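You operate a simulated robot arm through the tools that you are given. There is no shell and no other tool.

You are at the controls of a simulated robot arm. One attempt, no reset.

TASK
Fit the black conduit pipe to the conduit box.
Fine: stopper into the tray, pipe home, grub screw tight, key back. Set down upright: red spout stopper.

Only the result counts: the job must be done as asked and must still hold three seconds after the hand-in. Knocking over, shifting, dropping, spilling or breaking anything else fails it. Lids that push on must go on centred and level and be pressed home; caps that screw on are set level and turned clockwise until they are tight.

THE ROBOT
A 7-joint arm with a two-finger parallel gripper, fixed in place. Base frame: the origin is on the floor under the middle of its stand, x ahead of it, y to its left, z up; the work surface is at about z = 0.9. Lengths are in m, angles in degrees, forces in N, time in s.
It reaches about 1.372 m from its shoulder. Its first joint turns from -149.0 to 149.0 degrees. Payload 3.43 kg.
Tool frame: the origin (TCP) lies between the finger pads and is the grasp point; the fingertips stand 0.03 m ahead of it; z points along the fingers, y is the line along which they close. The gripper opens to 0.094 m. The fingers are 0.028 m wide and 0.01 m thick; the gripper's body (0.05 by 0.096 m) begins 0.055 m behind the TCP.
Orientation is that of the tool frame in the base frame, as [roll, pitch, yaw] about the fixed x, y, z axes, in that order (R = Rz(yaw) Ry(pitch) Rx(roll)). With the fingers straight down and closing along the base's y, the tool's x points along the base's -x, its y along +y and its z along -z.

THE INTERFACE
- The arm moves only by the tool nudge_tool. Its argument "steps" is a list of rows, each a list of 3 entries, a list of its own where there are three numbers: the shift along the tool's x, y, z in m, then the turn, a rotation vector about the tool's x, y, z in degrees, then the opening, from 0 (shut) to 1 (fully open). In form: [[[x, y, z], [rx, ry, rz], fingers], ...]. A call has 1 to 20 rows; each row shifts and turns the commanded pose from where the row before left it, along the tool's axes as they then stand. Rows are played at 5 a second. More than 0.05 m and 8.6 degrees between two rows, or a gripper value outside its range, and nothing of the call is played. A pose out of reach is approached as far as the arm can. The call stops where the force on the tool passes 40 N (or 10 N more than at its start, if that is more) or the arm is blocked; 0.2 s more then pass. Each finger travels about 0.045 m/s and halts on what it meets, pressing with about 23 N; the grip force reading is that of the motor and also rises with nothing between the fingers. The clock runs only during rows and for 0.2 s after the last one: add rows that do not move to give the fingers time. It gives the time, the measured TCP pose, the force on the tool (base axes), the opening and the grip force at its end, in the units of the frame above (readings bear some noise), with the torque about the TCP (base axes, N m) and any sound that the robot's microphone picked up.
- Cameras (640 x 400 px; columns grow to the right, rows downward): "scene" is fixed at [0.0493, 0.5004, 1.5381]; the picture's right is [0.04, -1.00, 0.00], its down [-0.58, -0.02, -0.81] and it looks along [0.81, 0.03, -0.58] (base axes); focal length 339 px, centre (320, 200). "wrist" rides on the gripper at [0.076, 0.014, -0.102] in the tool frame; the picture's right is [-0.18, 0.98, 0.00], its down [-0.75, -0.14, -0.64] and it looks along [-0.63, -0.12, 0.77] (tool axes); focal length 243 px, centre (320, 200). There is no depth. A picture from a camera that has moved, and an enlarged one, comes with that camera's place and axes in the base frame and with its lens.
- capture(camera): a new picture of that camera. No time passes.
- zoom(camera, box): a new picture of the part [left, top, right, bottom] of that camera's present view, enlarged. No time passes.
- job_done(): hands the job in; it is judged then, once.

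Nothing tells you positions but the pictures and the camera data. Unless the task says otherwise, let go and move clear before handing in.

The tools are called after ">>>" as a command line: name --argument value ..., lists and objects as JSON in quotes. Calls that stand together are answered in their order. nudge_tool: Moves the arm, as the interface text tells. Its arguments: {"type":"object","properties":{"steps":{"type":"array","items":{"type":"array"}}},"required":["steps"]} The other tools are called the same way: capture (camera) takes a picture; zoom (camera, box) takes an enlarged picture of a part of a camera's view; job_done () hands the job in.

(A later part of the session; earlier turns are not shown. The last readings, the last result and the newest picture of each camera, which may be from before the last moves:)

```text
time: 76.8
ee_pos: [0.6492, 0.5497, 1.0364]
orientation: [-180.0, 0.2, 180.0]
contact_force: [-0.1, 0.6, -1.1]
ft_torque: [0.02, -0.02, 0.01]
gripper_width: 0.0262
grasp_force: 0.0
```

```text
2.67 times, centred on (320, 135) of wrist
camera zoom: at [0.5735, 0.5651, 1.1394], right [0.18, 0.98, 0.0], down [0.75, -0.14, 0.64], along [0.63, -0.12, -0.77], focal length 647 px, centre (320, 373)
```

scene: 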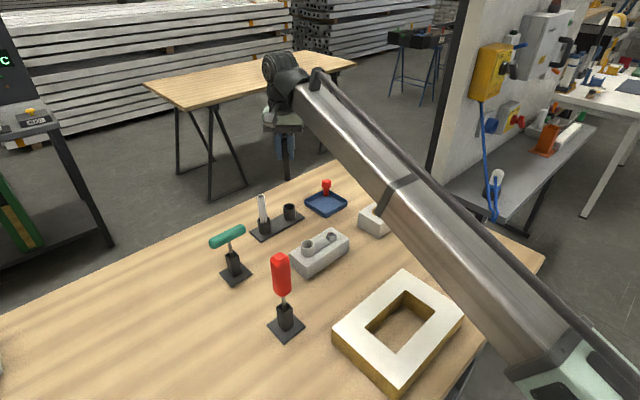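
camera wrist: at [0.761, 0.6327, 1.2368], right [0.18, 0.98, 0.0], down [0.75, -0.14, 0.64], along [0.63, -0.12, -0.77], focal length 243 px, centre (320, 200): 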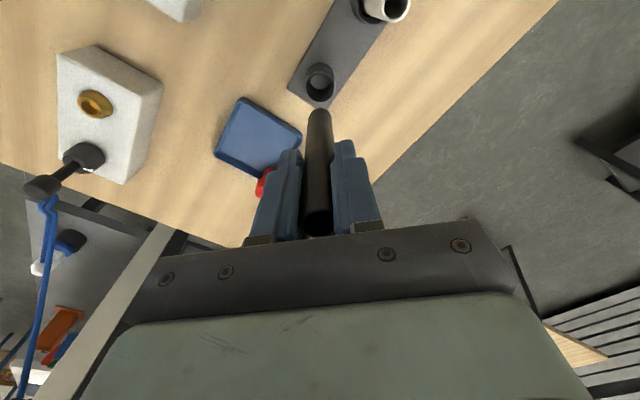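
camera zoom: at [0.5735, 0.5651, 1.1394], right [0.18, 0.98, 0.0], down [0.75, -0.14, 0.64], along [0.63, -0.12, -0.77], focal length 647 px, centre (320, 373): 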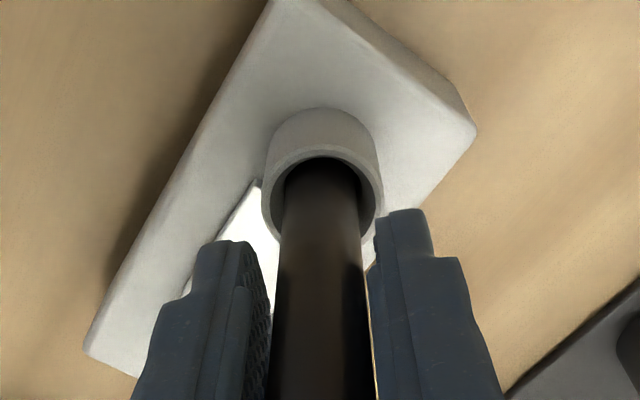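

The pipe stands upright and free, seated in the spout. Opening and rising clear, then I'll inspect the two key tools.

>>> nudge_tool --steps '[[[0, 0, 0], [0, 0, 0], 0.45], [[0, 0, 0], [0, 0, 0], 0.65], [[0, 0, 0], [0, 0, 0], 0.85], [[0, 0, 0], [0, 0, 0], 1], [[0, 0, -0.02], [0, 0, 0], 1], [[0, 0, -0.03], [0, 0, 0], 1], [[0, 0, -0.03], [0, 0, 0], 1], [[0, 0, -0.03], [0, 0, 0], 1], [[0, 0, 0], [0, 0, 0], 1]]'

>>> capture --camera "scene"

>>> capture --camera "wrist"

>>> zoom --camera "scene" --box '[285, 200, 355, 282]'

```text
time: 78.8
ee_pos: [0.6496, 0.5521, 1.1461]
orientation: [180.0, 0.1, -180.0]
contact_force: [0.4, -0.9, -0.3]
ft_torque: [0.0, 0.01, 0.0]
gripper_width: 0.094
grasp_force: 0.0
```

```text
taken
```

scene: 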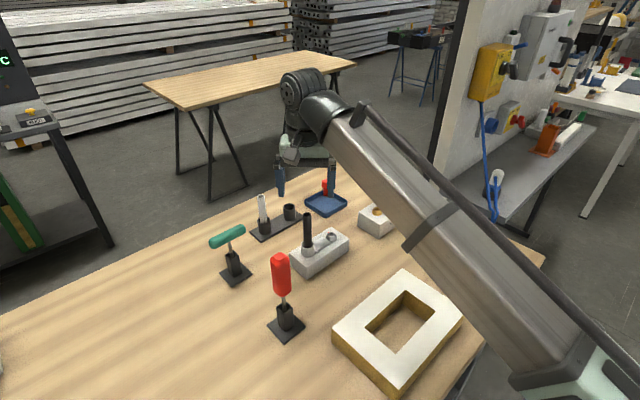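

```text
taken
camera wrist: at [0.5739, 0.5655, 1.2498], right [0.18, 0.98, 0.0], down [0.75, -0.14, 0.64], along [0.63, -0.12, -0.77], focal length 243 px, centre (320, 200)
```

wrist: 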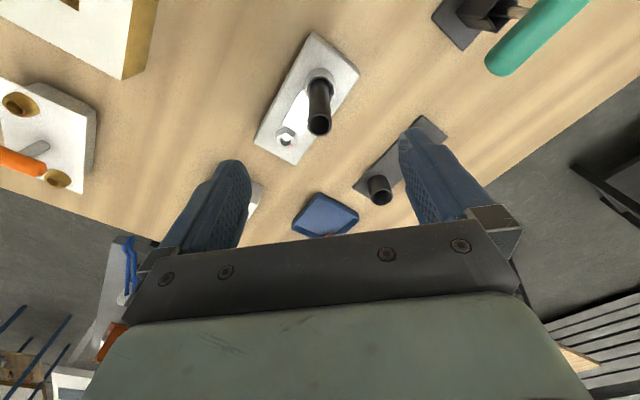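

```text
4.88 times, centred on (320, 241) of scene
camera zoom: at [0.0493, 0.5004, 1.5381], right [0.04, -1.0, 0.0], down [-0.58, -0.02, -0.81], along [0.81, 0.03, -0.58], focal length 1654 px, centre (320, -0)
```

zoom: 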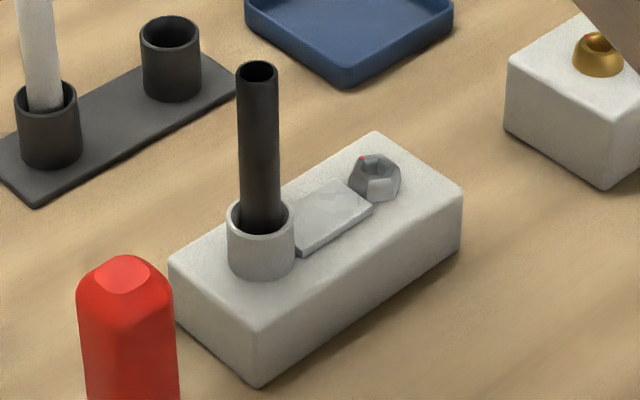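

>>> zoom --camera "scene" --box '[222, 238, 242, 262]'

>>> zoom --camera "scene" --box '[274, 292, 294, 316]'

>>> zoom --camera "wrist" --box '[430, 0, 600, 80]'

```text
16.00 times, centred on (232, 250) of scene
camera zoom: at [0.0493, 0.5004, 1.5381], right [0.04, -1.0, 0.0], down [-0.58, -0.02, -0.81], along [0.81, 0.03, -0.58], focal length 5424 px, centre (1728, -600)
```

zoom: 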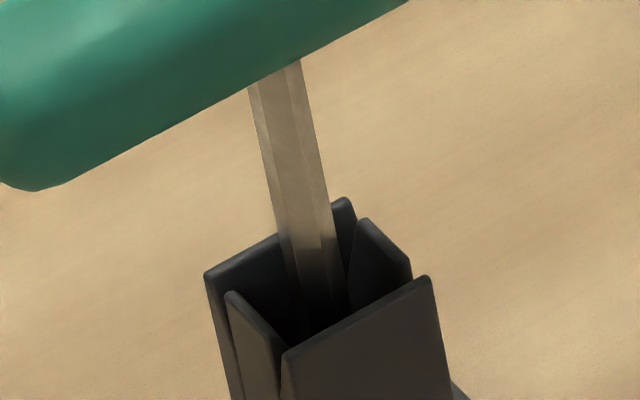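

```text
16.00 times, centred on (284, 304) of scene
camera zoom: at [0.0493, 0.5004, 1.5381], right [0.04, -1.0, 0.0], down [-0.58, -0.02, -0.81], along [0.81, 0.03, -0.58], focal length 5424 px, centre (896, -1464)
```

zoom: 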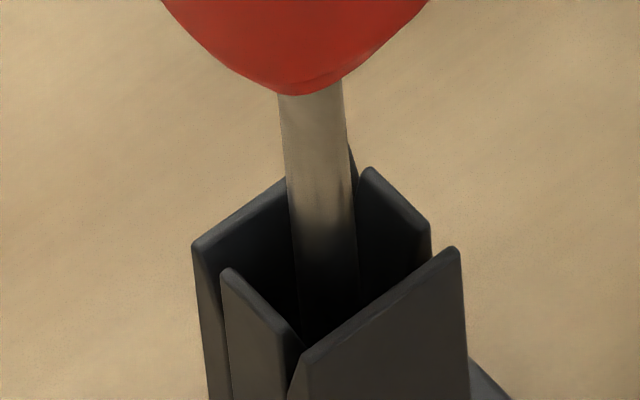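

```text
3.76 times, centred on (515, 40) of wrist
camera zoom: at [0.5739, 0.5655, 1.2498], right [0.18, 0.98, 0.0], down [0.75, -0.14, 0.64], along [0.63, -0.12, -0.77], focal length 913 px, centre (-414, 802)
```

zoom: 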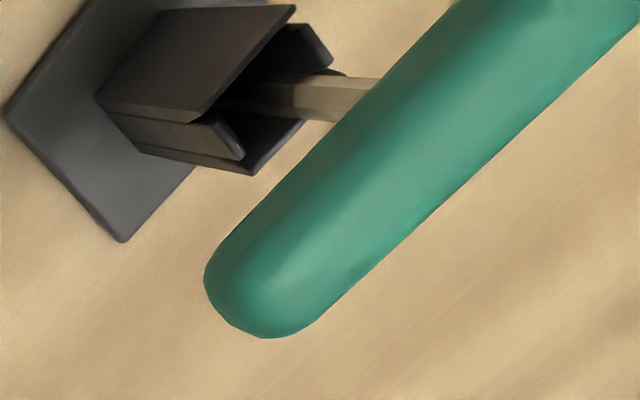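

The pipe is upright and seated. Zooming shows the green T-key has a hexagonal shaft while the red driver's shaft is round, so green is the right key for the hex socket. I'm moving above the T-key and turning the gripper across its handle.

>>> nudge_tool --steps '[[[0.007, 0.036, 0], [0, 0, 0], 1], [[0.007, 0.036, 0], [0, 0, 0], 1], [[0.007, 0.036, 0], [0, 0, 0], 1], [[0.007, 0.036, 0], [0, 0, 0], 1], [[0.006, 0.035, 0], [0, 0, 0], 1], [[0, 0, 0], [0, 0, 8.5], 1], [[0, 0, 0], [0, 0, 8.5], 1], [[0, 0, 0], [0, 0, 8], 1], [[0, 0, 0], [0, 0, 8], 1], [[0, 0, 0], [0, 0, 8], 1], [[0, 0, 0], [0, 0, 8], 1], [[0, 0, 0], [0, 0, 0], 1]]'

>>> capture --camera "wrist"

>>> capture --camera "scene"

```text
time: 81.4
ee_pos: [0.6159, 0.7306, 1.1466]
orientation: [180.0, 0.0, 131.0]
contact_force: [-0.1, -0.3, 0.2]
ft_torque: [-0.01, 0.02, -0.01]
gripper_width: 0.0937
grasp_force: 0.0
```

```text
taken
camera wrist: at [0.5764, 0.7965, 1.2493], right [0.86, 0.5, 0.0], down [0.39, -0.66, 0.64], along [0.32, -0.55, -0.77], focal length 243 px, centre (320, 200)
```

wrist: 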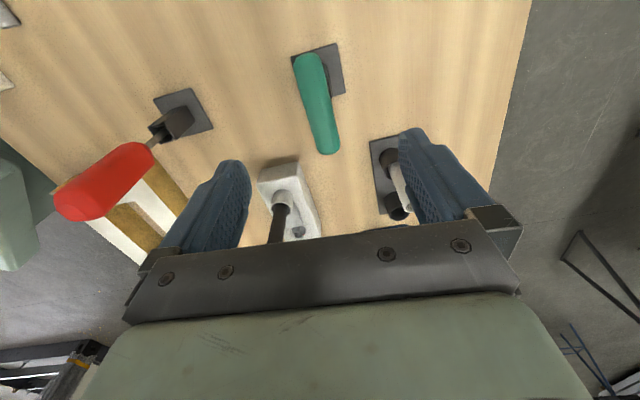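

```text
taken
```

scene: 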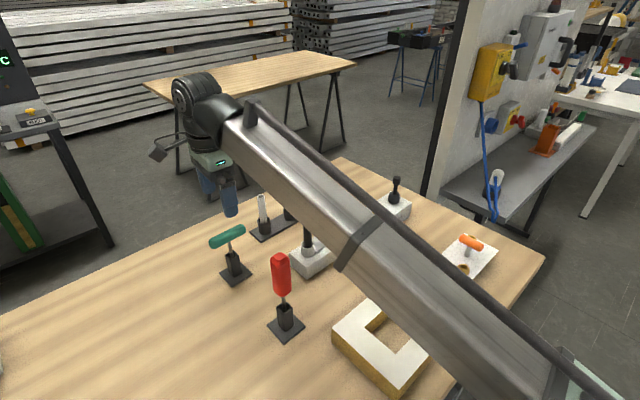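

>>> zoom --camera "wrist" --box '[270, 30, 370, 170]'

>>> zoom --camera "scene" --box '[205, 220, 255, 285]'

```text
2.86 times, centred on (320, 100) of wrist
camera zoom: at [0.5764, 0.7965, 1.2493], right [0.86, 0.5, 0.0], down [0.39, -0.66, 0.64], along [0.32, -0.55, -0.77], focal length 693 px, centre (320, 486)
```

zoom: 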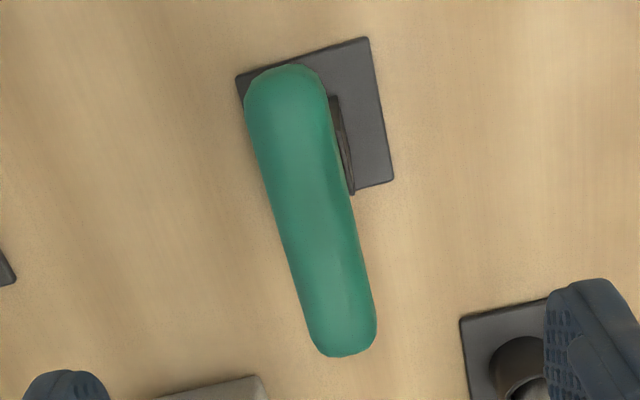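

```text
6.15 times, centred on (230, 252) of scene
camera zoom: at [0.0493, 0.5004, 1.5381], right [0.04, -1.0, 0.0], down [-0.58, -0.02, -0.81], along [0.81, 0.03, -0.58], focal length 2086 px, centre (874, -123)
```

zoom: 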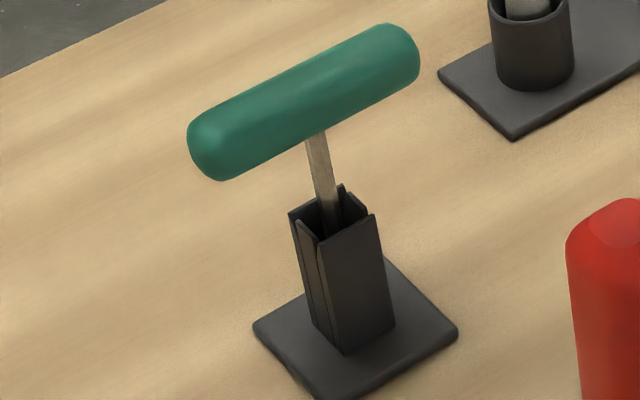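

The T-handle lies along the -45° direction, centred near (0.6155, 0.729) at z≈1.025. I'll align the yaw exactly and descend around it.

>>> nudge_tool --steps '[[[0, -0.0012, 0], [0, 0, -4], 1], [[0, 0, 0.03], [0, 0, 0], 1], [[0, 0, 0.03], [0, 0, 0], 1], [[0, 0, 0.03], [0, 0, 0], 0.9], [[0, 0, 0.032], [0, 0, 0], 0.7], [[0, 0, 0], [0, 0, 0], 0.5], [[0, 0, 0], [0, 0, 0], 0.5]]'

>>> capture --camera "wrist"

>>> zoom --camera "scene" --box '[195, 200, 265, 290]'

```text
time: 83.0
ee_pos: [0.615, 0.7293, 1.0239]
orientation: [-180.0, 0.0, 135.0]
contact_force: [0.1, -1.0, 0.1]
ft_torque: [-0.02, 0.03, 0.0]
gripper_width: 0.0469
grasp_force: 0.1
```

```text
taken
camera wrist: at [0.5717, 0.7924, 1.1269], right [0.83, 0.56, 0.0], down [0.43, -0.63, 0.64], along [0.36, -0.53, -0.77], focal length 243 px, centre (320, 200)
```

wrist: 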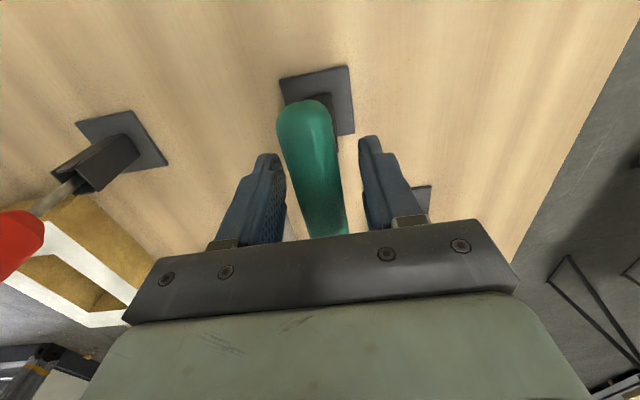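

```text
4.44 times, centred on (230, 245) of scene
camera zoom: at [0.0493, 0.5004, 1.5381], right [0.04, -1.0, 0.0], down [-0.58, -0.02, -0.81], along [0.81, 0.03, -0.58], focal length 1507 px, centre (720, 0)
```

zoom: 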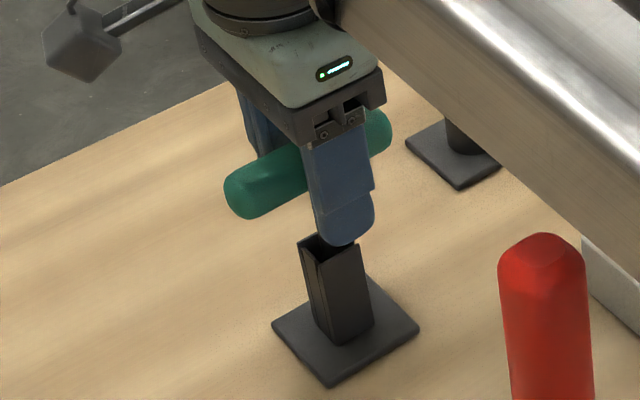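

>>> nudge_tool --steps '[[[0, 0, 0], [0, 0, 0], 0.38], [[0, 0, 0], [0, 0, 0], 0.3], [[0, 0, 0], [0, 0, 0], 0.26], [[0, 0, 0], [0, 0, 0], 0.22], [[0, 0, 0], [0, 0, 0], 0.15], [[0, 0, 0], [0, 0, 0], 0.0], [[0, 0, 0], [0, 0, 0], 0.0]]'

>>> zoom --camera "wrist" --box '[240, 70, 400, 240]'

>>> zoom --camera "scene" --box '[205, 220, 255, 285]'

```text
time: 84.6
ee_pos: [0.6155, 0.7284, 1.0237]
orientation: [-179.9, 0.0, 135.1]
contact_force: [-0.9, 0.6, 0.2]
ft_torque: [-0.01, 0.04, 0.0]
gripper_width: 0.028
grasp_force: 22.6
```

```text
2.35 times, centred on (320, 155) of wrist
camera zoom: at [0.5717, 0.7924, 1.1271], right [0.83, 0.56, 0.0], down [0.43, -0.63, 0.64], along [0.36, -0.53, -0.77], focal length 571 px, centre (320, 306)
```

zoom: 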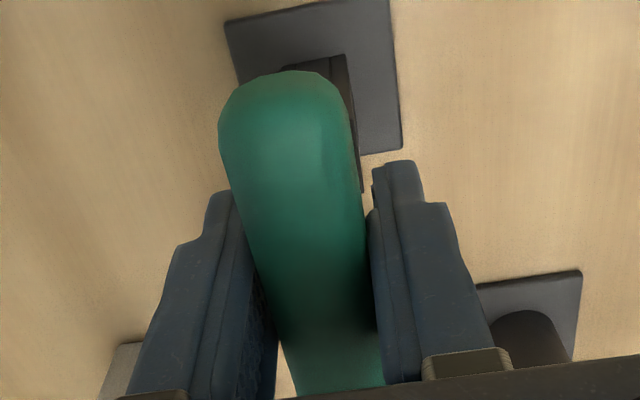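

```text
6.15 times, centred on (230, 252) of scene
camera zoom: at [0.0493, 0.5004, 1.5381], right [0.04, -1.0, 0.0], down [-0.58, -0.02, -0.81], along [0.81, 0.03, -0.58], focal length 2086 px, centre (874, -123)
```

zoom: 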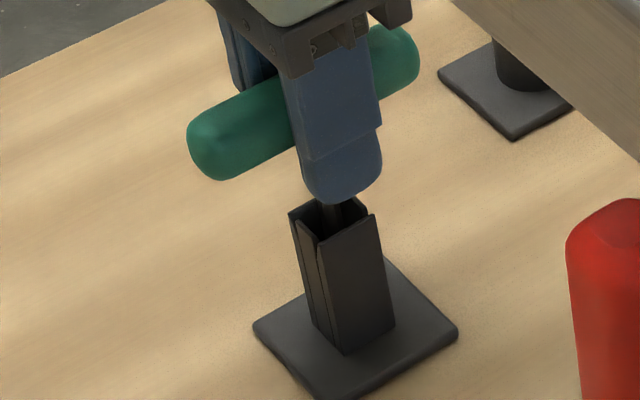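

The key handle is gripped. I note the return pose: TCP (0.6152, 0.7288, 1.0238), yaw 135°. Lifting the key straight out.

>>> nudge_tool --steps '[[[0, 0, -0.005], [0, 0, 0], 0], [[0, 0, -0.01], [0, 0, 0], 0], [[0, 0, -0.02], [0, 0, 0], 0], [[0, 0, -0.025], [0, 0, 0], 0], [[0, 0, -0.03], [0, 0, 0], 0], [[0, 0, -0.03], [0, 0, 0], 0], [[0, 0, -0.02], [0, 0, 0], 0], [[0, 0, 0], [0, 0, 0], 0]]'

>>> capture --camera "scene"

>>> capture --camera "wrist"

>>> zoom --camera "scene" --box '[185, 150, 265, 260]'

```text
time: 86.4
ee_pos: [0.6146, 0.7287, 1.1643]
orientation: [179.9, 0.0, 135.0]
contact_force: [-0.1, 0.3, -2.7]
ft_torque: [0.02, 0.01, 0.03]
gripper_width: 0.0279
grasp_force: 23.4
```

```text
taken
```

scene: 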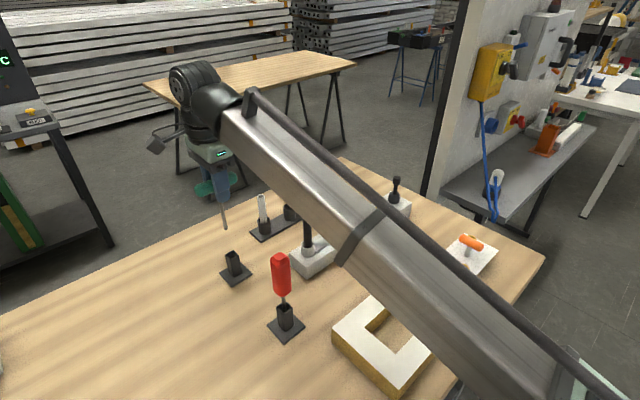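

```text
taken
camera wrist: at [0.5711, 0.7926, 1.2674], right [0.83, 0.56, 0.0], down [0.43, -0.63, 0.64], along [0.36, -0.53, -0.77], focal length 243 px, centre (320, 200)
```

wrist: 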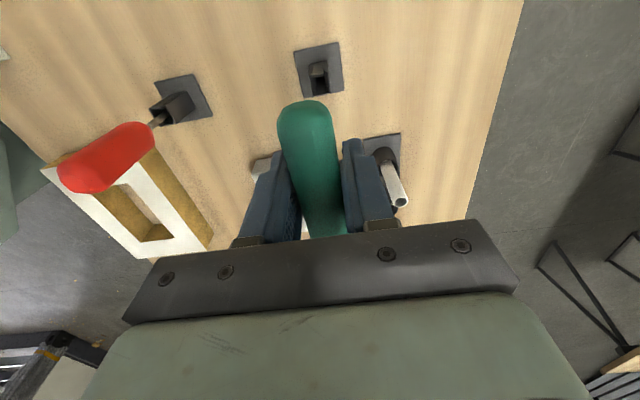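

```text
3.64 times, centred on (225, 205) of scene
camera zoom: at [0.0493, 0.5004, 1.5381], right [0.04, -1.0, 0.0], down [-0.58, -0.02, -0.81], along [0.81, 0.03, -0.58], focal length 1233 px, centre (666, 182)
```

zoom: 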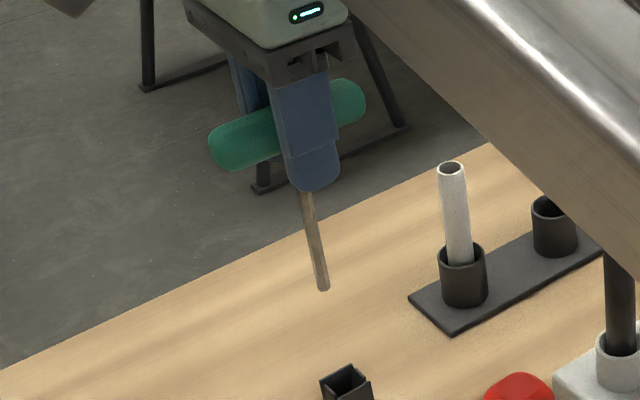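

>>> zoom --camera "scene" --box '[214, 200, 234, 232]'

>>> zoom --camera "scene" --box '[218, 218, 232, 232]'

>>> zoom --camera "wrist" --box '[260, 40, 380, 200]'

```text
12.50 times, centred on (224, 216) of scene
camera zoom: at [0.0493, 0.5004, 1.5381], right [0.04, -1.0, 0.0], down [-0.58, -0.02, -0.81], along [0.81, 0.03, -0.58], focal length 4237 px, centre (1520, 0)
```

zoom: 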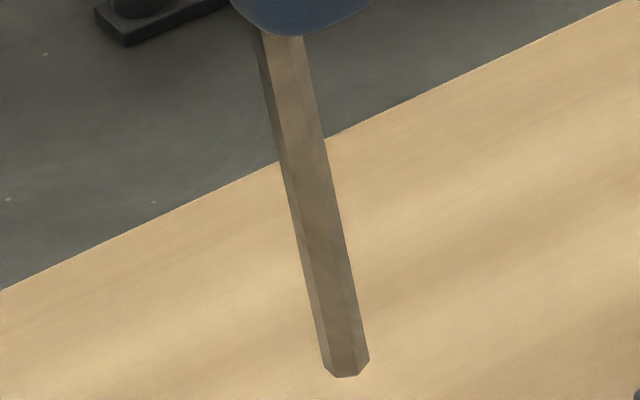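

```text
16.00 times, centred on (225, 225) of scene
camera zoom: at [0.0493, 0.5004, 1.5381], right [0.04, -1.0, 0.0], down [-0.58, -0.02, -0.81], along [0.81, 0.03, -0.58], focal length 5424 px, centre (1840, -200)
```

zoom: 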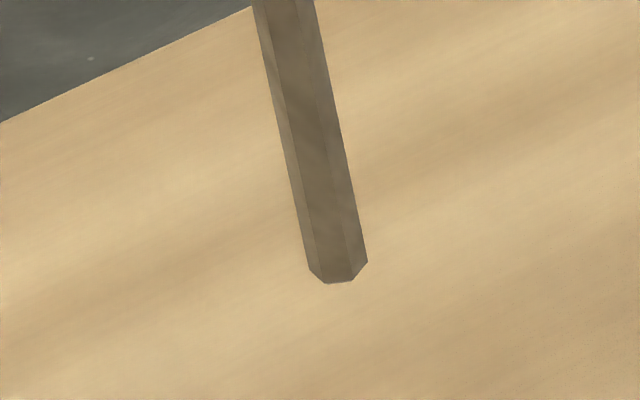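

```text
2.50 times, centred on (320, 120) of wrist
camera zoom: at [0.5711, 0.7926, 1.2674], right [0.83, 0.56, 0.0], down [0.43, -0.63, 0.64], along [0.36, -0.53, -0.77], focal length 606 px, centre (320, 400)
```

zoom: 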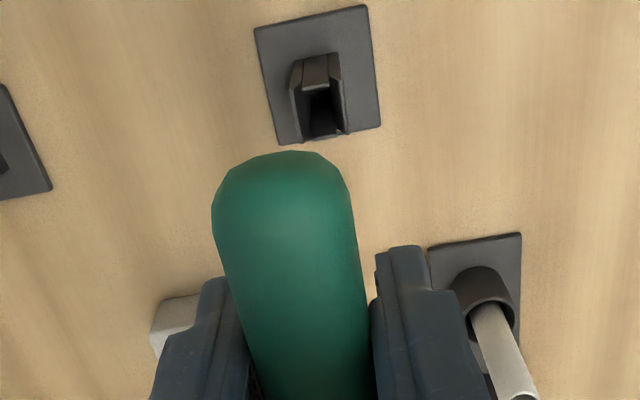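

The key's hex tip vertices sit at about 45° (mod 60), which matches the screw socket's orientation, so the present yaw should fit directly. The tip is about 118 mm below the TCP. I'm raising and carrying it over to the screw.

>>> nudge_tool --steps '[[[0, 0, -0.02], [0, 0, 0], 0], [[0, 0, -0.02], [0, 0, 0], 0], [[-0.0384, -0.0166, 0], [0, 0, 0], 0], [[-0.0384, -0.0166, 0], [0, 0, 0], 0], [[-0.0384, -0.0166, 0], [0, 0, 0], 0], [[-0.0384, -0.0166, 0], [0, 0, 0], 0], [[-0.0384, -0.0165, 0], [0, 0, 0], 0], [[-0.0381, -0.0165, 0], [0, 0, 0], 0], [[0, 0, 0], [0, 0, 0], 0]]'

>>> capture --camera "scene"

>>> zoom --camera "scene" --box '[290, 170, 370, 270]'

>>> capture --camera "wrist"

```text
time: 88.4
ee_pos: [0.7093, 0.4973, 1.1984]
orientation: [179.3, 0.1, 135.1]
contact_force: [0.0, 0.0, -1.6]
ft_torque: [0.0, -0.04, 0.0]
gripper_width: 0.0281
grasp_force: 23.0
out of reach, approached as far as the arm can: row 8
```

```text
taken
```

scene: 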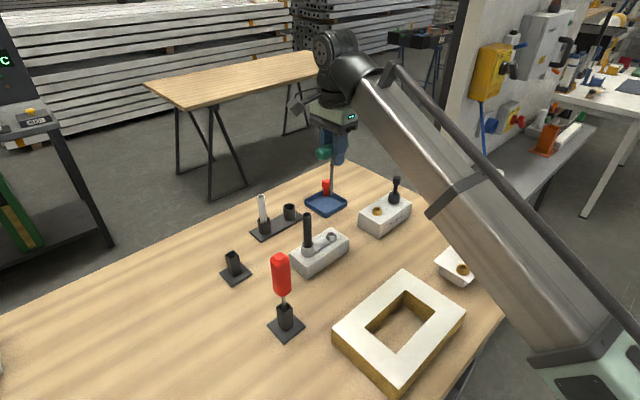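

```text
4.00 times, centred on (330, 220) of scene
camera zoom: at [0.0493, 0.5004, 1.5381], right [0.04, -1.0, 0.0], down [-0.58, -0.02, -0.81], along [0.81, 0.03, -0.58], focal length 1356 px, centre (280, 120)
```

zoom: 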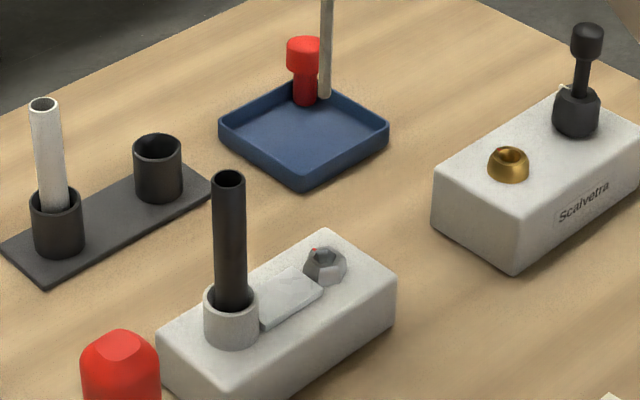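

```text
taken
camera wrist: at [0.6651, 0.56, 1.3023], right [0.82, 0.57, 0.01], down [0.43, -0.64, 0.64], along [0.37, -0.52, -0.77], focal length 243 px, centre (320, 200)
```

wrist: 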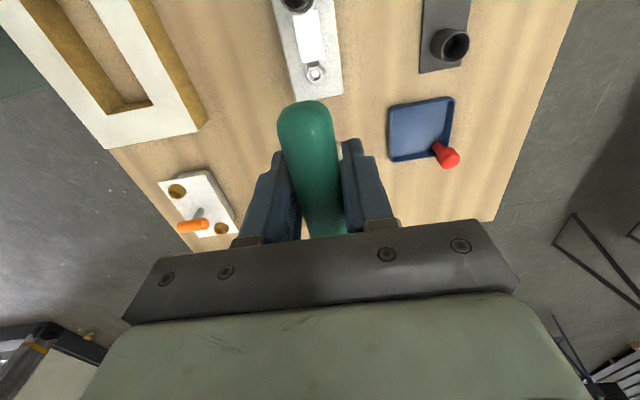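

Nothing is near the key's path. Lowering so the tip is a few centimetres above the screw to check alignment in the scene view.

>>> nudge_tool --steps '[[[0, 0, 0.03], [0, 0, 0], 0], [[0, 0, 0.03], [0, 0, 0], 0], [[0, 0, 0.03], [0, 0, 0], 0], [[0, 0, 0], [0, 0, 0], 0]]'

>>> zoom --camera "scene" --box '[295, 195, 355, 265]'

>>> zoom --camera "scene" --box '[315, 215, 345, 250]'

>>> capture --camera "wrist"

```text
time: 89.4
ee_pos: [0.709, 0.498, 1.1086]
orientation: [-179.9, 0.0, 135.0]
contact_force: [0.1, -0.8, -0.5]
ft_torque: [-0.01, 0.02, -0.01]
gripper_width: 0.028
grasp_force: 22.8
```

```text
5.71 times, centred on (325, 230) of scene
camera zoom: at [0.0493, 0.5004, 1.5381], right [0.04, -1.0, 0.0], down [-0.58, -0.02, -0.81], along [0.81, 0.03, -0.58], focal length 1937 px, centre (291, 29)
```

zoom: 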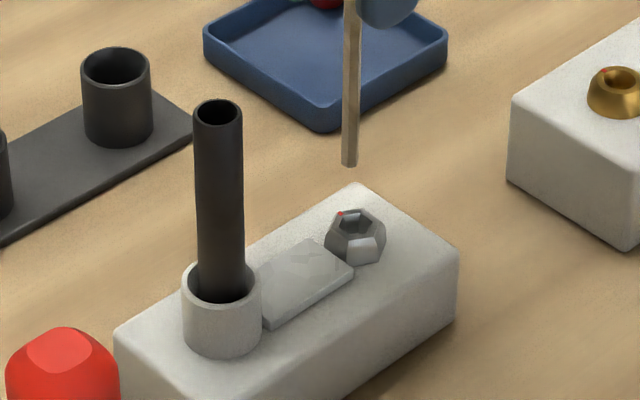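

```text
11.43 times, centred on (330, 232) of scene
camera zoom: at [0.0493, 0.5004, 1.5381], right [0.04, -1.0, 0.0], down [-0.58, -0.02, -0.81], along [0.81, 0.03, -0.58], focal length 3874 px, centre (206, -171)
```

zoom: 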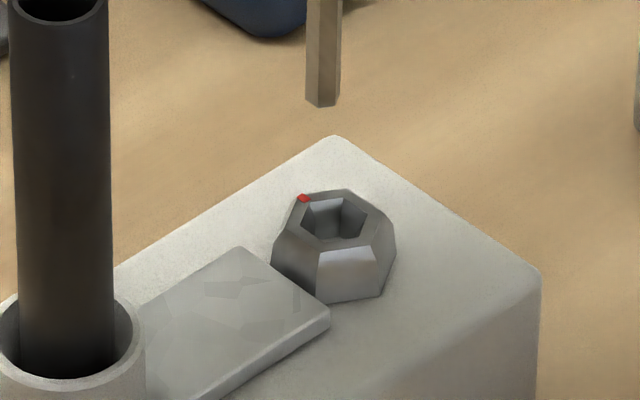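

```text
taken
camera wrist: at [0.6659, 0.5621, 1.212], right [0.83, 0.56, 0.0], down [0.43, -0.63, 0.64], along [0.36, -0.53, -0.77], focal length 243 px, centre (320, 200)
```

wrist: 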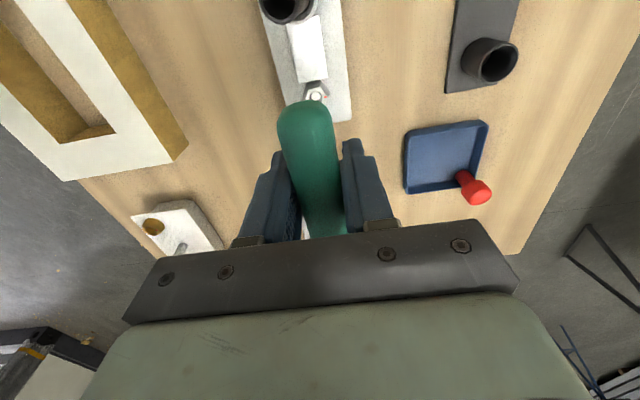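

The tip is off by about 4 mm along the tool y axis. I'll correct that and lower to just above the socket.

>>> nudge_tool --steps '[[[-0.0005, -0.004, 0.0], [0, 0, 0], 0], [[0, 0, 0.012], [0, 0, 0], 0], [[0, 0, 0.011], [0, 0, 0], 0], [[0, 0, 0], [0, 0, 0], 0]]'

>>> zoom --camera "scene" --box '[315, 215, 345, 250]'

>>> zoom --camera "scene" --box '[322, 225, 340, 248]'

```text
time: 90.4
ee_pos: [0.7062, 0.4947, 1.0855]
orientation: [180.0, 0.0, 135.1]
contact_force: [-0.2, -0.5, -1.5]
ft_torque: [0.05, -0.02, -0.04]
gripper_width: 0.0283
grasp_force: 23.2
```

```text
11.43 times, centred on (330, 232) of scene
camera zoom: at [0.0493, 0.5004, 1.5381], right [0.04, -1.0, 0.0], down [-0.58, -0.02, -0.81], along [0.81, 0.03, -0.58], focal length 3874 px, centre (206, -171)
```

zoom: 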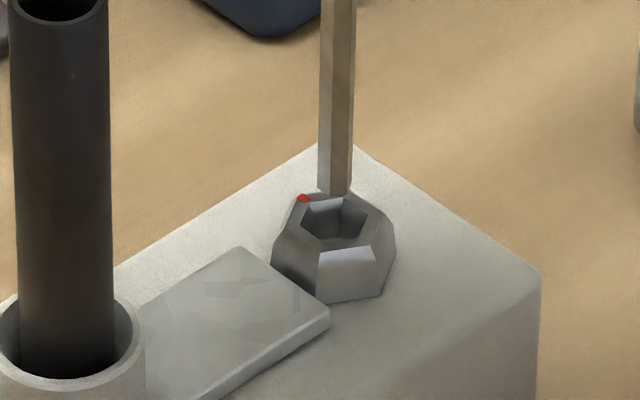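

```text
16.00 times, centred on (331, 236) of scene
camera zoom: at [0.0493, 0.5004, 1.5381], right [0.04, -1.0, 0.0], down [-0.58, -0.02, -0.81], along [0.81, 0.03, -0.58], focal length 5424 px, centre (144, -384)
```

zoom: 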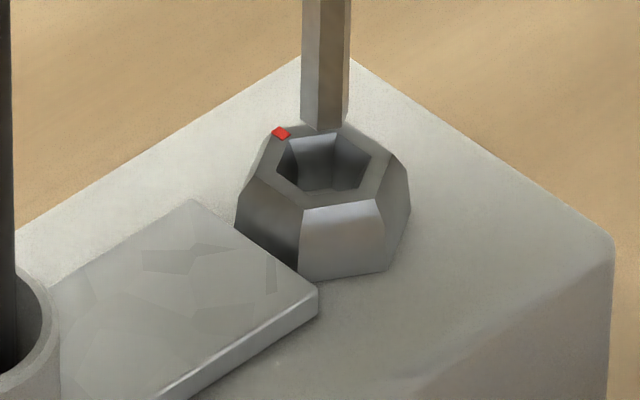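

The tip lines up with the socket opening. Lowering gently into the hex funnel while watching forces.

>>> nudge_tool --steps '[[[0, 0, 0.004], [0, 0, 0], 0], [[0, 0, 0.004], [0, 0, 0], 0], [[0, 0, 0.002], [0, 0, 0], 0], [[0, 0, 0], [0, 0, 0], 0]]'

>>> zoom --camera "scene" --box '[322, 225, 340, 248]'

```text
time: 91.4
ee_pos: [0.7069, 0.4943, 1.0763]
orientation: [179.9, 0.0, 135.0]
contact_force: [-0.1, 0.6, -1.3]
ft_torque: [0.04, -0.01, 0.0]
gripper_width: 0.0282
grasp_force: 23.1
```

```text
16.00 times, centred on (331, 236) of scene
camera zoom: at [0.0493, 0.5004, 1.5381], right [0.04, -1.0, 0.0], down [-0.58, -0.02, -0.81], along [0.81, 0.03, -0.58], focal length 5424 px, centre (144, -384)
```

zoom: 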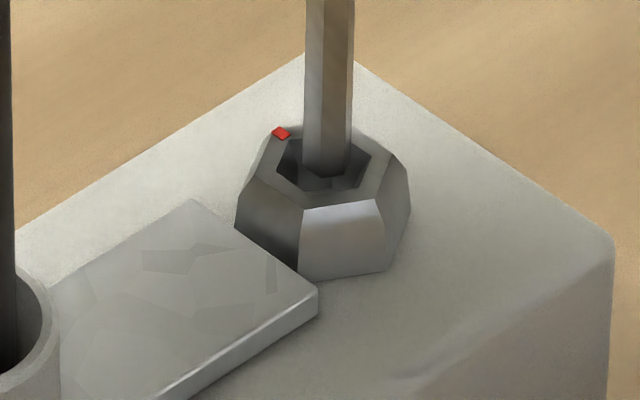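

>>> nudge_tool --steps '[[[0, 0, 0.002], [0, 0, 0], 0], [[0, 0, 0.002], [0, 0, 0], 0], [[0, 0, 0], [0, 0, 0], 0]]'

>>> zoom --camera "scene" --box '[322, 225, 340, 248]'

```text
time: 92.2
ee_pos: [0.707, 0.4941, 1.0715]
orientation: [-180.0, 0.0, 135.0]
contact_force: [0.0, -0.2, -2.4]
ft_torque: [0.02, 0.0, 0.03]
gripper_width: 0.0282
grasp_force: 22.9
```

```text
16.00 times, centred on (331, 236) of scene
camera zoom: at [0.0493, 0.5004, 1.5381], right [0.04, -1.0, 0.0], down [-0.58, -0.02, -0.81], along [0.81, 0.03, -0.58], focal length 5424 px, centre (144, -384)
```

zoom: 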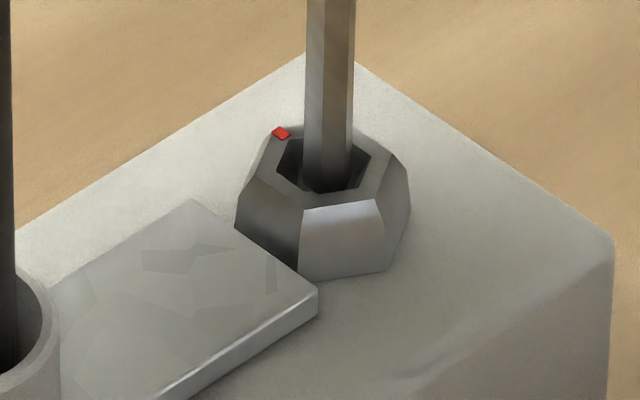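

>>> nudge_tool --steps '[[[0, 0, 0.0015], [0, 0, 0], 0], [[0, 0, 0.0015], [0, 0, 0], 0], [[0, 0, 0], [0, 0, 0], 0]]'

>>> nudge_tool --steps '[[[0, 0, 0.0015], [0, 0, 0], 0], [[0, 0, 0], [0, 0, 0], 0]]'

>>> nudge_tool --steps '[[[0, 0, 0.0015], [0, 0, 0], 0], [[0, 0, 0], [0, 0, 0], 0]]'

>>> zoom --camera "scene" --box '[322, 225, 340, 248]'

```text
time: 93.0
ee_pos: [0.7075, 0.4948, 1.0697]
orientation: [-180.0, 0.0, 134.9]
contact_force: [0.0, 0.2, -1.5]
ft_torque: [0.04, 0.01, 0.0]
gripper_width: 0.0281
grasp_force: 22.7
```

```text
time: 93.6
ee_pos: [0.7069, 0.4956, 1.0682]
orientation: [180.0, 0.0, 135.0]
contact_force: [0.3, 0.0, -2.4]
ft_torque: [0.02, -0.02, -0.01]
gripper_width: 0.0284
grasp_force: 22.5
```

```text
time: 94.2
ee_pos: [0.7081, 0.4943, 1.0659]
orientation: [179.9, 0.0, 134.8]
contact_force: [0.2, -0.3, 1.5]
ft_torque: [0.0, -0.02, -0.01]
gripper_width: 0.0283
grasp_force: 23.3
```

```text
16.00 times, centred on (331, 236) of scene
camera zoom: at [0.0493, 0.5004, 1.5381], right [0.04, -1.0, 0.0], down [-0.58, -0.02, -0.81], along [0.81, 0.03, -0.58], focal length 5424 px, centre (144, -384)
```

zoom: 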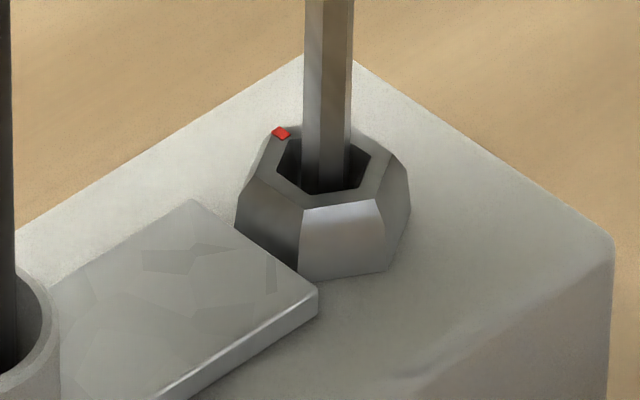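

>>> nudge_tool --steps '[[[0, 0, 0.001], [0, 0, 0], 0], [[0, 0, 0], [0, 0, 0], 0]]'

>>> nudge_tool --steps '[[[0, 0, 0.0005], [0, 0, 0], 0], [[0, 0, 0], [0, 0, 0], 0]]'

```text
time: 94.8
ee_pos: [0.7056, 0.4954, 1.0659]
orientation: [179.9, 0.2, 134.9]
contact_force: [0.3, 0.5, 17.6]
ft_torque: [-0.02, -0.04, -0.03]
gripper_width: 0.0279
grasp_force: 23.6
```

```text
time: 95.4
ee_pos: [0.7065, 0.4951, 1.0652]
orientation: [179.9, 0.0, 135.0]
contact_force: [1.1, 0.9, 17.6]
ft_torque: [0.03, -0.08, -0.01]
gripper_width: 0.0282
grasp_force: 22.8
```

The key bottomed firmly in the socket. I'll ease the downward load and try a first clockwise turn of 16°, checking the red mark on the screw.

>>> nudge_tool --steps '[[[0, 0, -0.0014], [0, 0, 0], 0], [[0, 0, 0], [0, 0, 4], 0], [[0, 0, 0], [0, 0, 4], 0], [[0, 0, 0], [0, 0, 4], 0], [[0, 0, 0], [0, 0, 4], 0], [[0, 0, 0], [0, 0, 0], 0]]'

>>> zoom --camera "scene" --box '[322, 225, 340, 248]'

>>> zoom --camera "scene" --box '[285, 180, 365, 275]'

```text
time: 96.8
ee_pos: [0.7074, 0.4939, 1.0652]
orientation: [-180.0, 0.0, 118.9]
contact_force: [0.1, -1.0, -2.5]
ft_torque: [-0.02, 0.01, 0.2]
gripper_width: 0.0281
grasp_force: 22.9
```

```text
16.00 times, centred on (331, 236) of scene
camera zoom: at [0.0493, 0.5004, 1.5381], right [0.04, -1.0, 0.0], down [-0.58, -0.02, -0.81], along [0.81, 0.03, -0.58], focal length 5424 px, centre (144, -384)
```

zoom: 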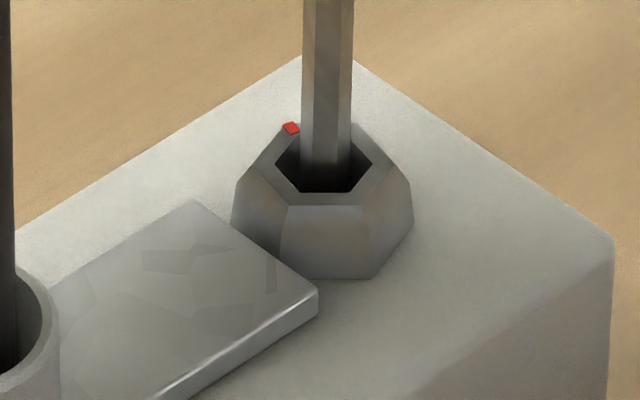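

```text
4.21 times, centred on (325, 228) of scene
camera zoom: at [0.0493, 0.5004, 1.5381], right [0.04, -1.0, 0.0], down [-0.58, -0.02, -0.81], along [0.81, 0.03, -0.58], focal length 1427 px, centre (299, 84)
```

zoom: 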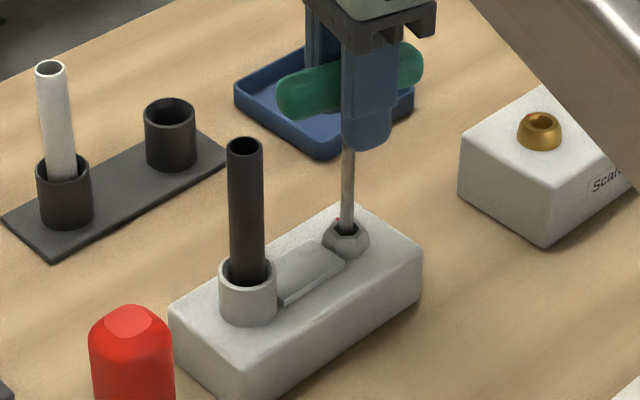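

The screw turns with the key (the red mark moved clockwise, light torque of 0.2 N·m). Continuing clockwise.

>>> nudge_tool --steps '[[[0, 0, 0], [0, 0, 6], 0], [[0, 0, 0], [0, 0, 6], 0], [[0, 0, 0], [0, 0, 6], 0], [[0, 0, 0], [0, 0, 6], 0], [[0, 0, 0], [0, 0, 6], 0], [[0, 0, 0], [0, 0, 0], 0]]'

>>> zoom --camera "scene" --box '[322, 225, 340, 248]'

```text
time: 98.2
ee_pos: [0.7054, 0.4944, 1.0671]
orientation: [179.9, 0.0, 88.8]
contact_force: [-0.1, -0.2, -2.0]
ft_torque: [-0.02, 0.03, 0.22]
gripper_width: 0.0282
grasp_force: 22.7
```

```text
16.00 times, centred on (331, 236) of scene
camera zoom: at [0.0493, 0.5004, 1.5381], right [0.04, -1.0, 0.0], down [-0.58, -0.02, -0.81], along [0.81, 0.03, -0.58], focal length 5424 px, centre (144, -384)
```

zoom: 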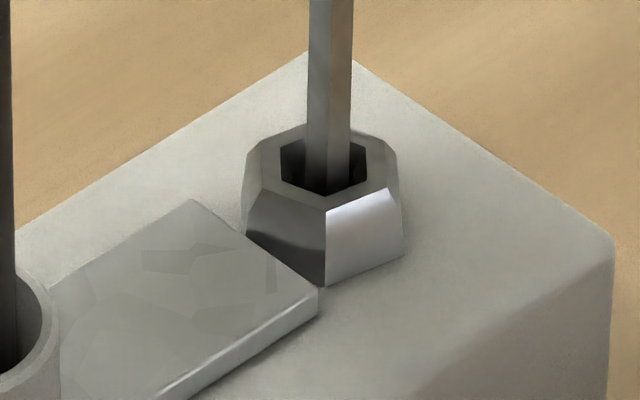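

>>> nudge_tool --steps '[[[0, 0, 0], [0, 0, 7], 0], [[0, 0, 0], [0, 0, 7], 0], [[0, 0, 0], [0, 0, 7], 0], [[0, 0, 0], [0, 0, 7], 0], [[0, 0, 0], [0, 0, 7], 0], [[0, 0, 0], [0, 0, 7], 0], [[0, 0, 0], [0, 0, 0], 0]]'

>>> zoom --camera "scene" --box '[322, 225, 340, 248]'

>>> capture --camera "scene"

```text
time: 99.8
ee_pos: [0.7065, 0.4951, 1.0663]
orientation: [-179.9, 0.1, 46.9]
contact_force: [-1.0, -0.8, -2.0]
ft_torque: [-0.01, -0.02, 0.23]
gripper_width: 0.0282
grasp_force: 23.4
```

```text
16.00 times, centred on (331, 236) of scene
camera zoom: at [0.0493, 0.5004, 1.5381], right [0.04, -1.0, 0.0], down [-0.58, -0.02, -0.81], along [0.81, 0.03, -0.58], focal length 5424 px, centre (144, -384)
```

zoom: 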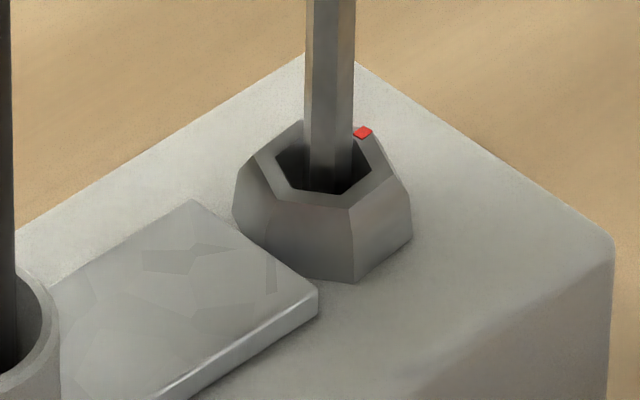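

```text
taken
```

scene: 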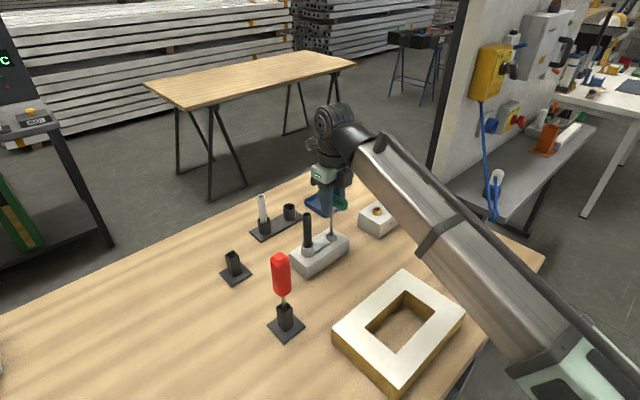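

>>> nudge_tool --steps '[[[0, 0, 0], [0, 0, 7], 0], [[0, 0, 0], [0, 0, 7], 0], [[0, 0, 0], [0, 0, 7], 0], [[0, 0, 0], [0, 0, 7], 0], [[0, 0, 0], [0, 0, 7], 0], [[0, 0, 0], [0, 0, 7], 0], [[0, 0, 0], [0, 0, 0], 0]]'

>>> zoom --camera "scene" --box '[322, 225, 340, 248]'

```text
time: 101.4
ee_pos: [0.7102, 0.4894, 1.0655]
orientation: [179.9, 0.0, 44.1]
contact_force: [0.6, 6.9, -0.2]
ft_torque: [0.71, -0.12, 0.17]
gripper_width: 0.0283
grasp_force: 22.3
out of reach, approached as far as the arm can: row 1, 2, 3, 4, 5, 6
```

```text
16.00 times, centred on (331, 236) of scene
camera zoom: at [0.0493, 0.5004, 1.5381], right [0.04, -1.0, 0.0], down [-0.58, -0.02, -0.81], along [0.81, 0.03, -0.58], focal length 5424 px, centre (144, -384)
```

zoom: 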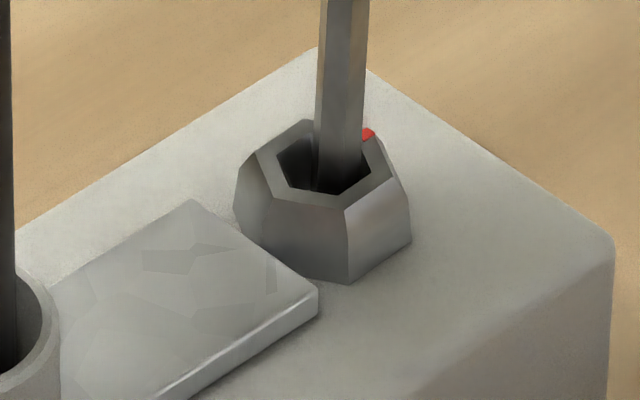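

The wrist reached its turning limit near yaw 44°, and the tool drifted a few mm. I'll bring it back onto the screw axis, then release and re-grip with the hand turned back.

>>> nudge_tool --steps '[[[0.0006, -0.003, 0], [0, 0, -1], 0], [[0.0006, -0.0033, 0], [0, 0, -1], 0], [[0, 0, 0], [0, 0, -1], 0], [[0, 0, 0], [0, 0, 0], 0]]'

>>> zoom --camera "scene" --box '[322, 225, 340, 248]'

>>> zoom --camera "wrist" --box '[220, 60, 420, 240]'

```text
time: 102.4
ee_pos: [0.7058, 0.4954, 1.0662]
orientation: [179.9, -0.1, 47.2]
contact_force: [0.3, 0.8, -2.5]
ft_torque: [0.0, 0.01, -0.05]
gripper_width: 0.0281
grasp_force: 23.3
```

```text
16.00 times, centred on (331, 236) of scene
camera zoom: at [0.0493, 0.5004, 1.5381], right [0.04, -1.0, 0.0], down [-0.58, -0.02, -0.81], along [0.81, 0.03, -0.58], focal length 5424 px, centre (144, -384)
```

zoom: 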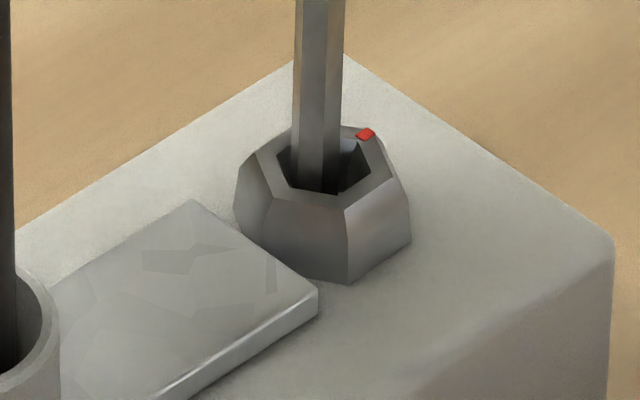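

```text
2.22 times, centred on (320, 150) of wrist
camera zoom: at [0.7691, 0.5414, 1.1693], right [0.59, -0.8, 0.0], down [-0.62, -0.46, 0.64], along [-0.51, -0.38, -0.77], focal length 539 px, centre (320, 311)
```

zoom: 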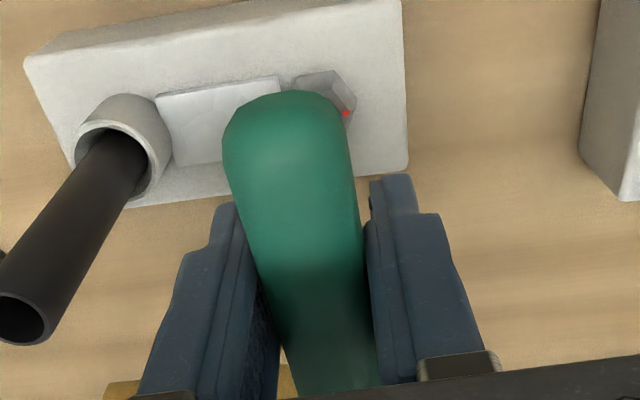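

The key is loose again in the socket. Rather than letting it go there, I'll keep hold of it: lift it out, turn the hand back 180° (hex symmetry), re-insert, and continue tightening.

>>> nudge_tool --steps '[[[0, 0, -0.006], [0, 0, 0], 0], [[0, 0, -0.01], [0, 0, 0], 0], [[0, 0, -0.012], [0, 0, 0], 0], [[0, 0, 0], [0, 0, -8.2], 0], [[0, 0, 0], [0, 0, -8.2], 0], [[0, 0, 0], [0, 0, -8.2], 0], [[0, 0, 0], [0, 0, -8.2], 0], [[0, 0, 0], [0, 0, -8.2], 0], [[0, 0, 0], [0, 0, -8.2], 0], [[0, 0, 0], [0, 0, -8.2], 0], [[0, 0, 0], [0, 0, -8.2], 0], [[0, 0, 0], [0, 0, -8.2], 0], [[0, 0, 0], [0, 0, -8.2], 0], [[0, 0, 0], [0, 0, -8.2], 0], [[0, 0, 0], [0, 0, 0], 0]]'

>>> zoom --camera "scene" --box '[285, 180, 365, 275]'

```text
time: 105.6
ee_pos: [0.707, 0.4962, 1.0937]
orientation: [180.0, 0.1, 137.5]
contact_force: [0.1, 0.1, -2.7]
ft_torque: [-0.01, 0.0, 0.0]
gripper_width: 0.0282
grasp_force: 23.5
```

```text
4.21 times, centred on (325, 228) of scene
camera zoom: at [0.0493, 0.5004, 1.5381], right [0.04, -1.0, 0.0], down [-0.58, -0.02, -0.81], along [0.81, 0.03, -0.58], focal length 1427 px, centre (299, 84)
```

zoom: 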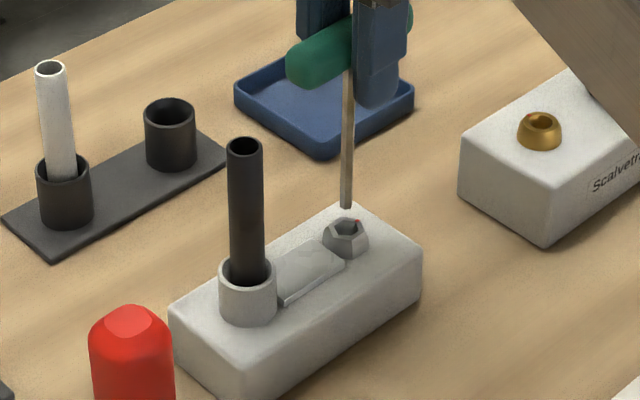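

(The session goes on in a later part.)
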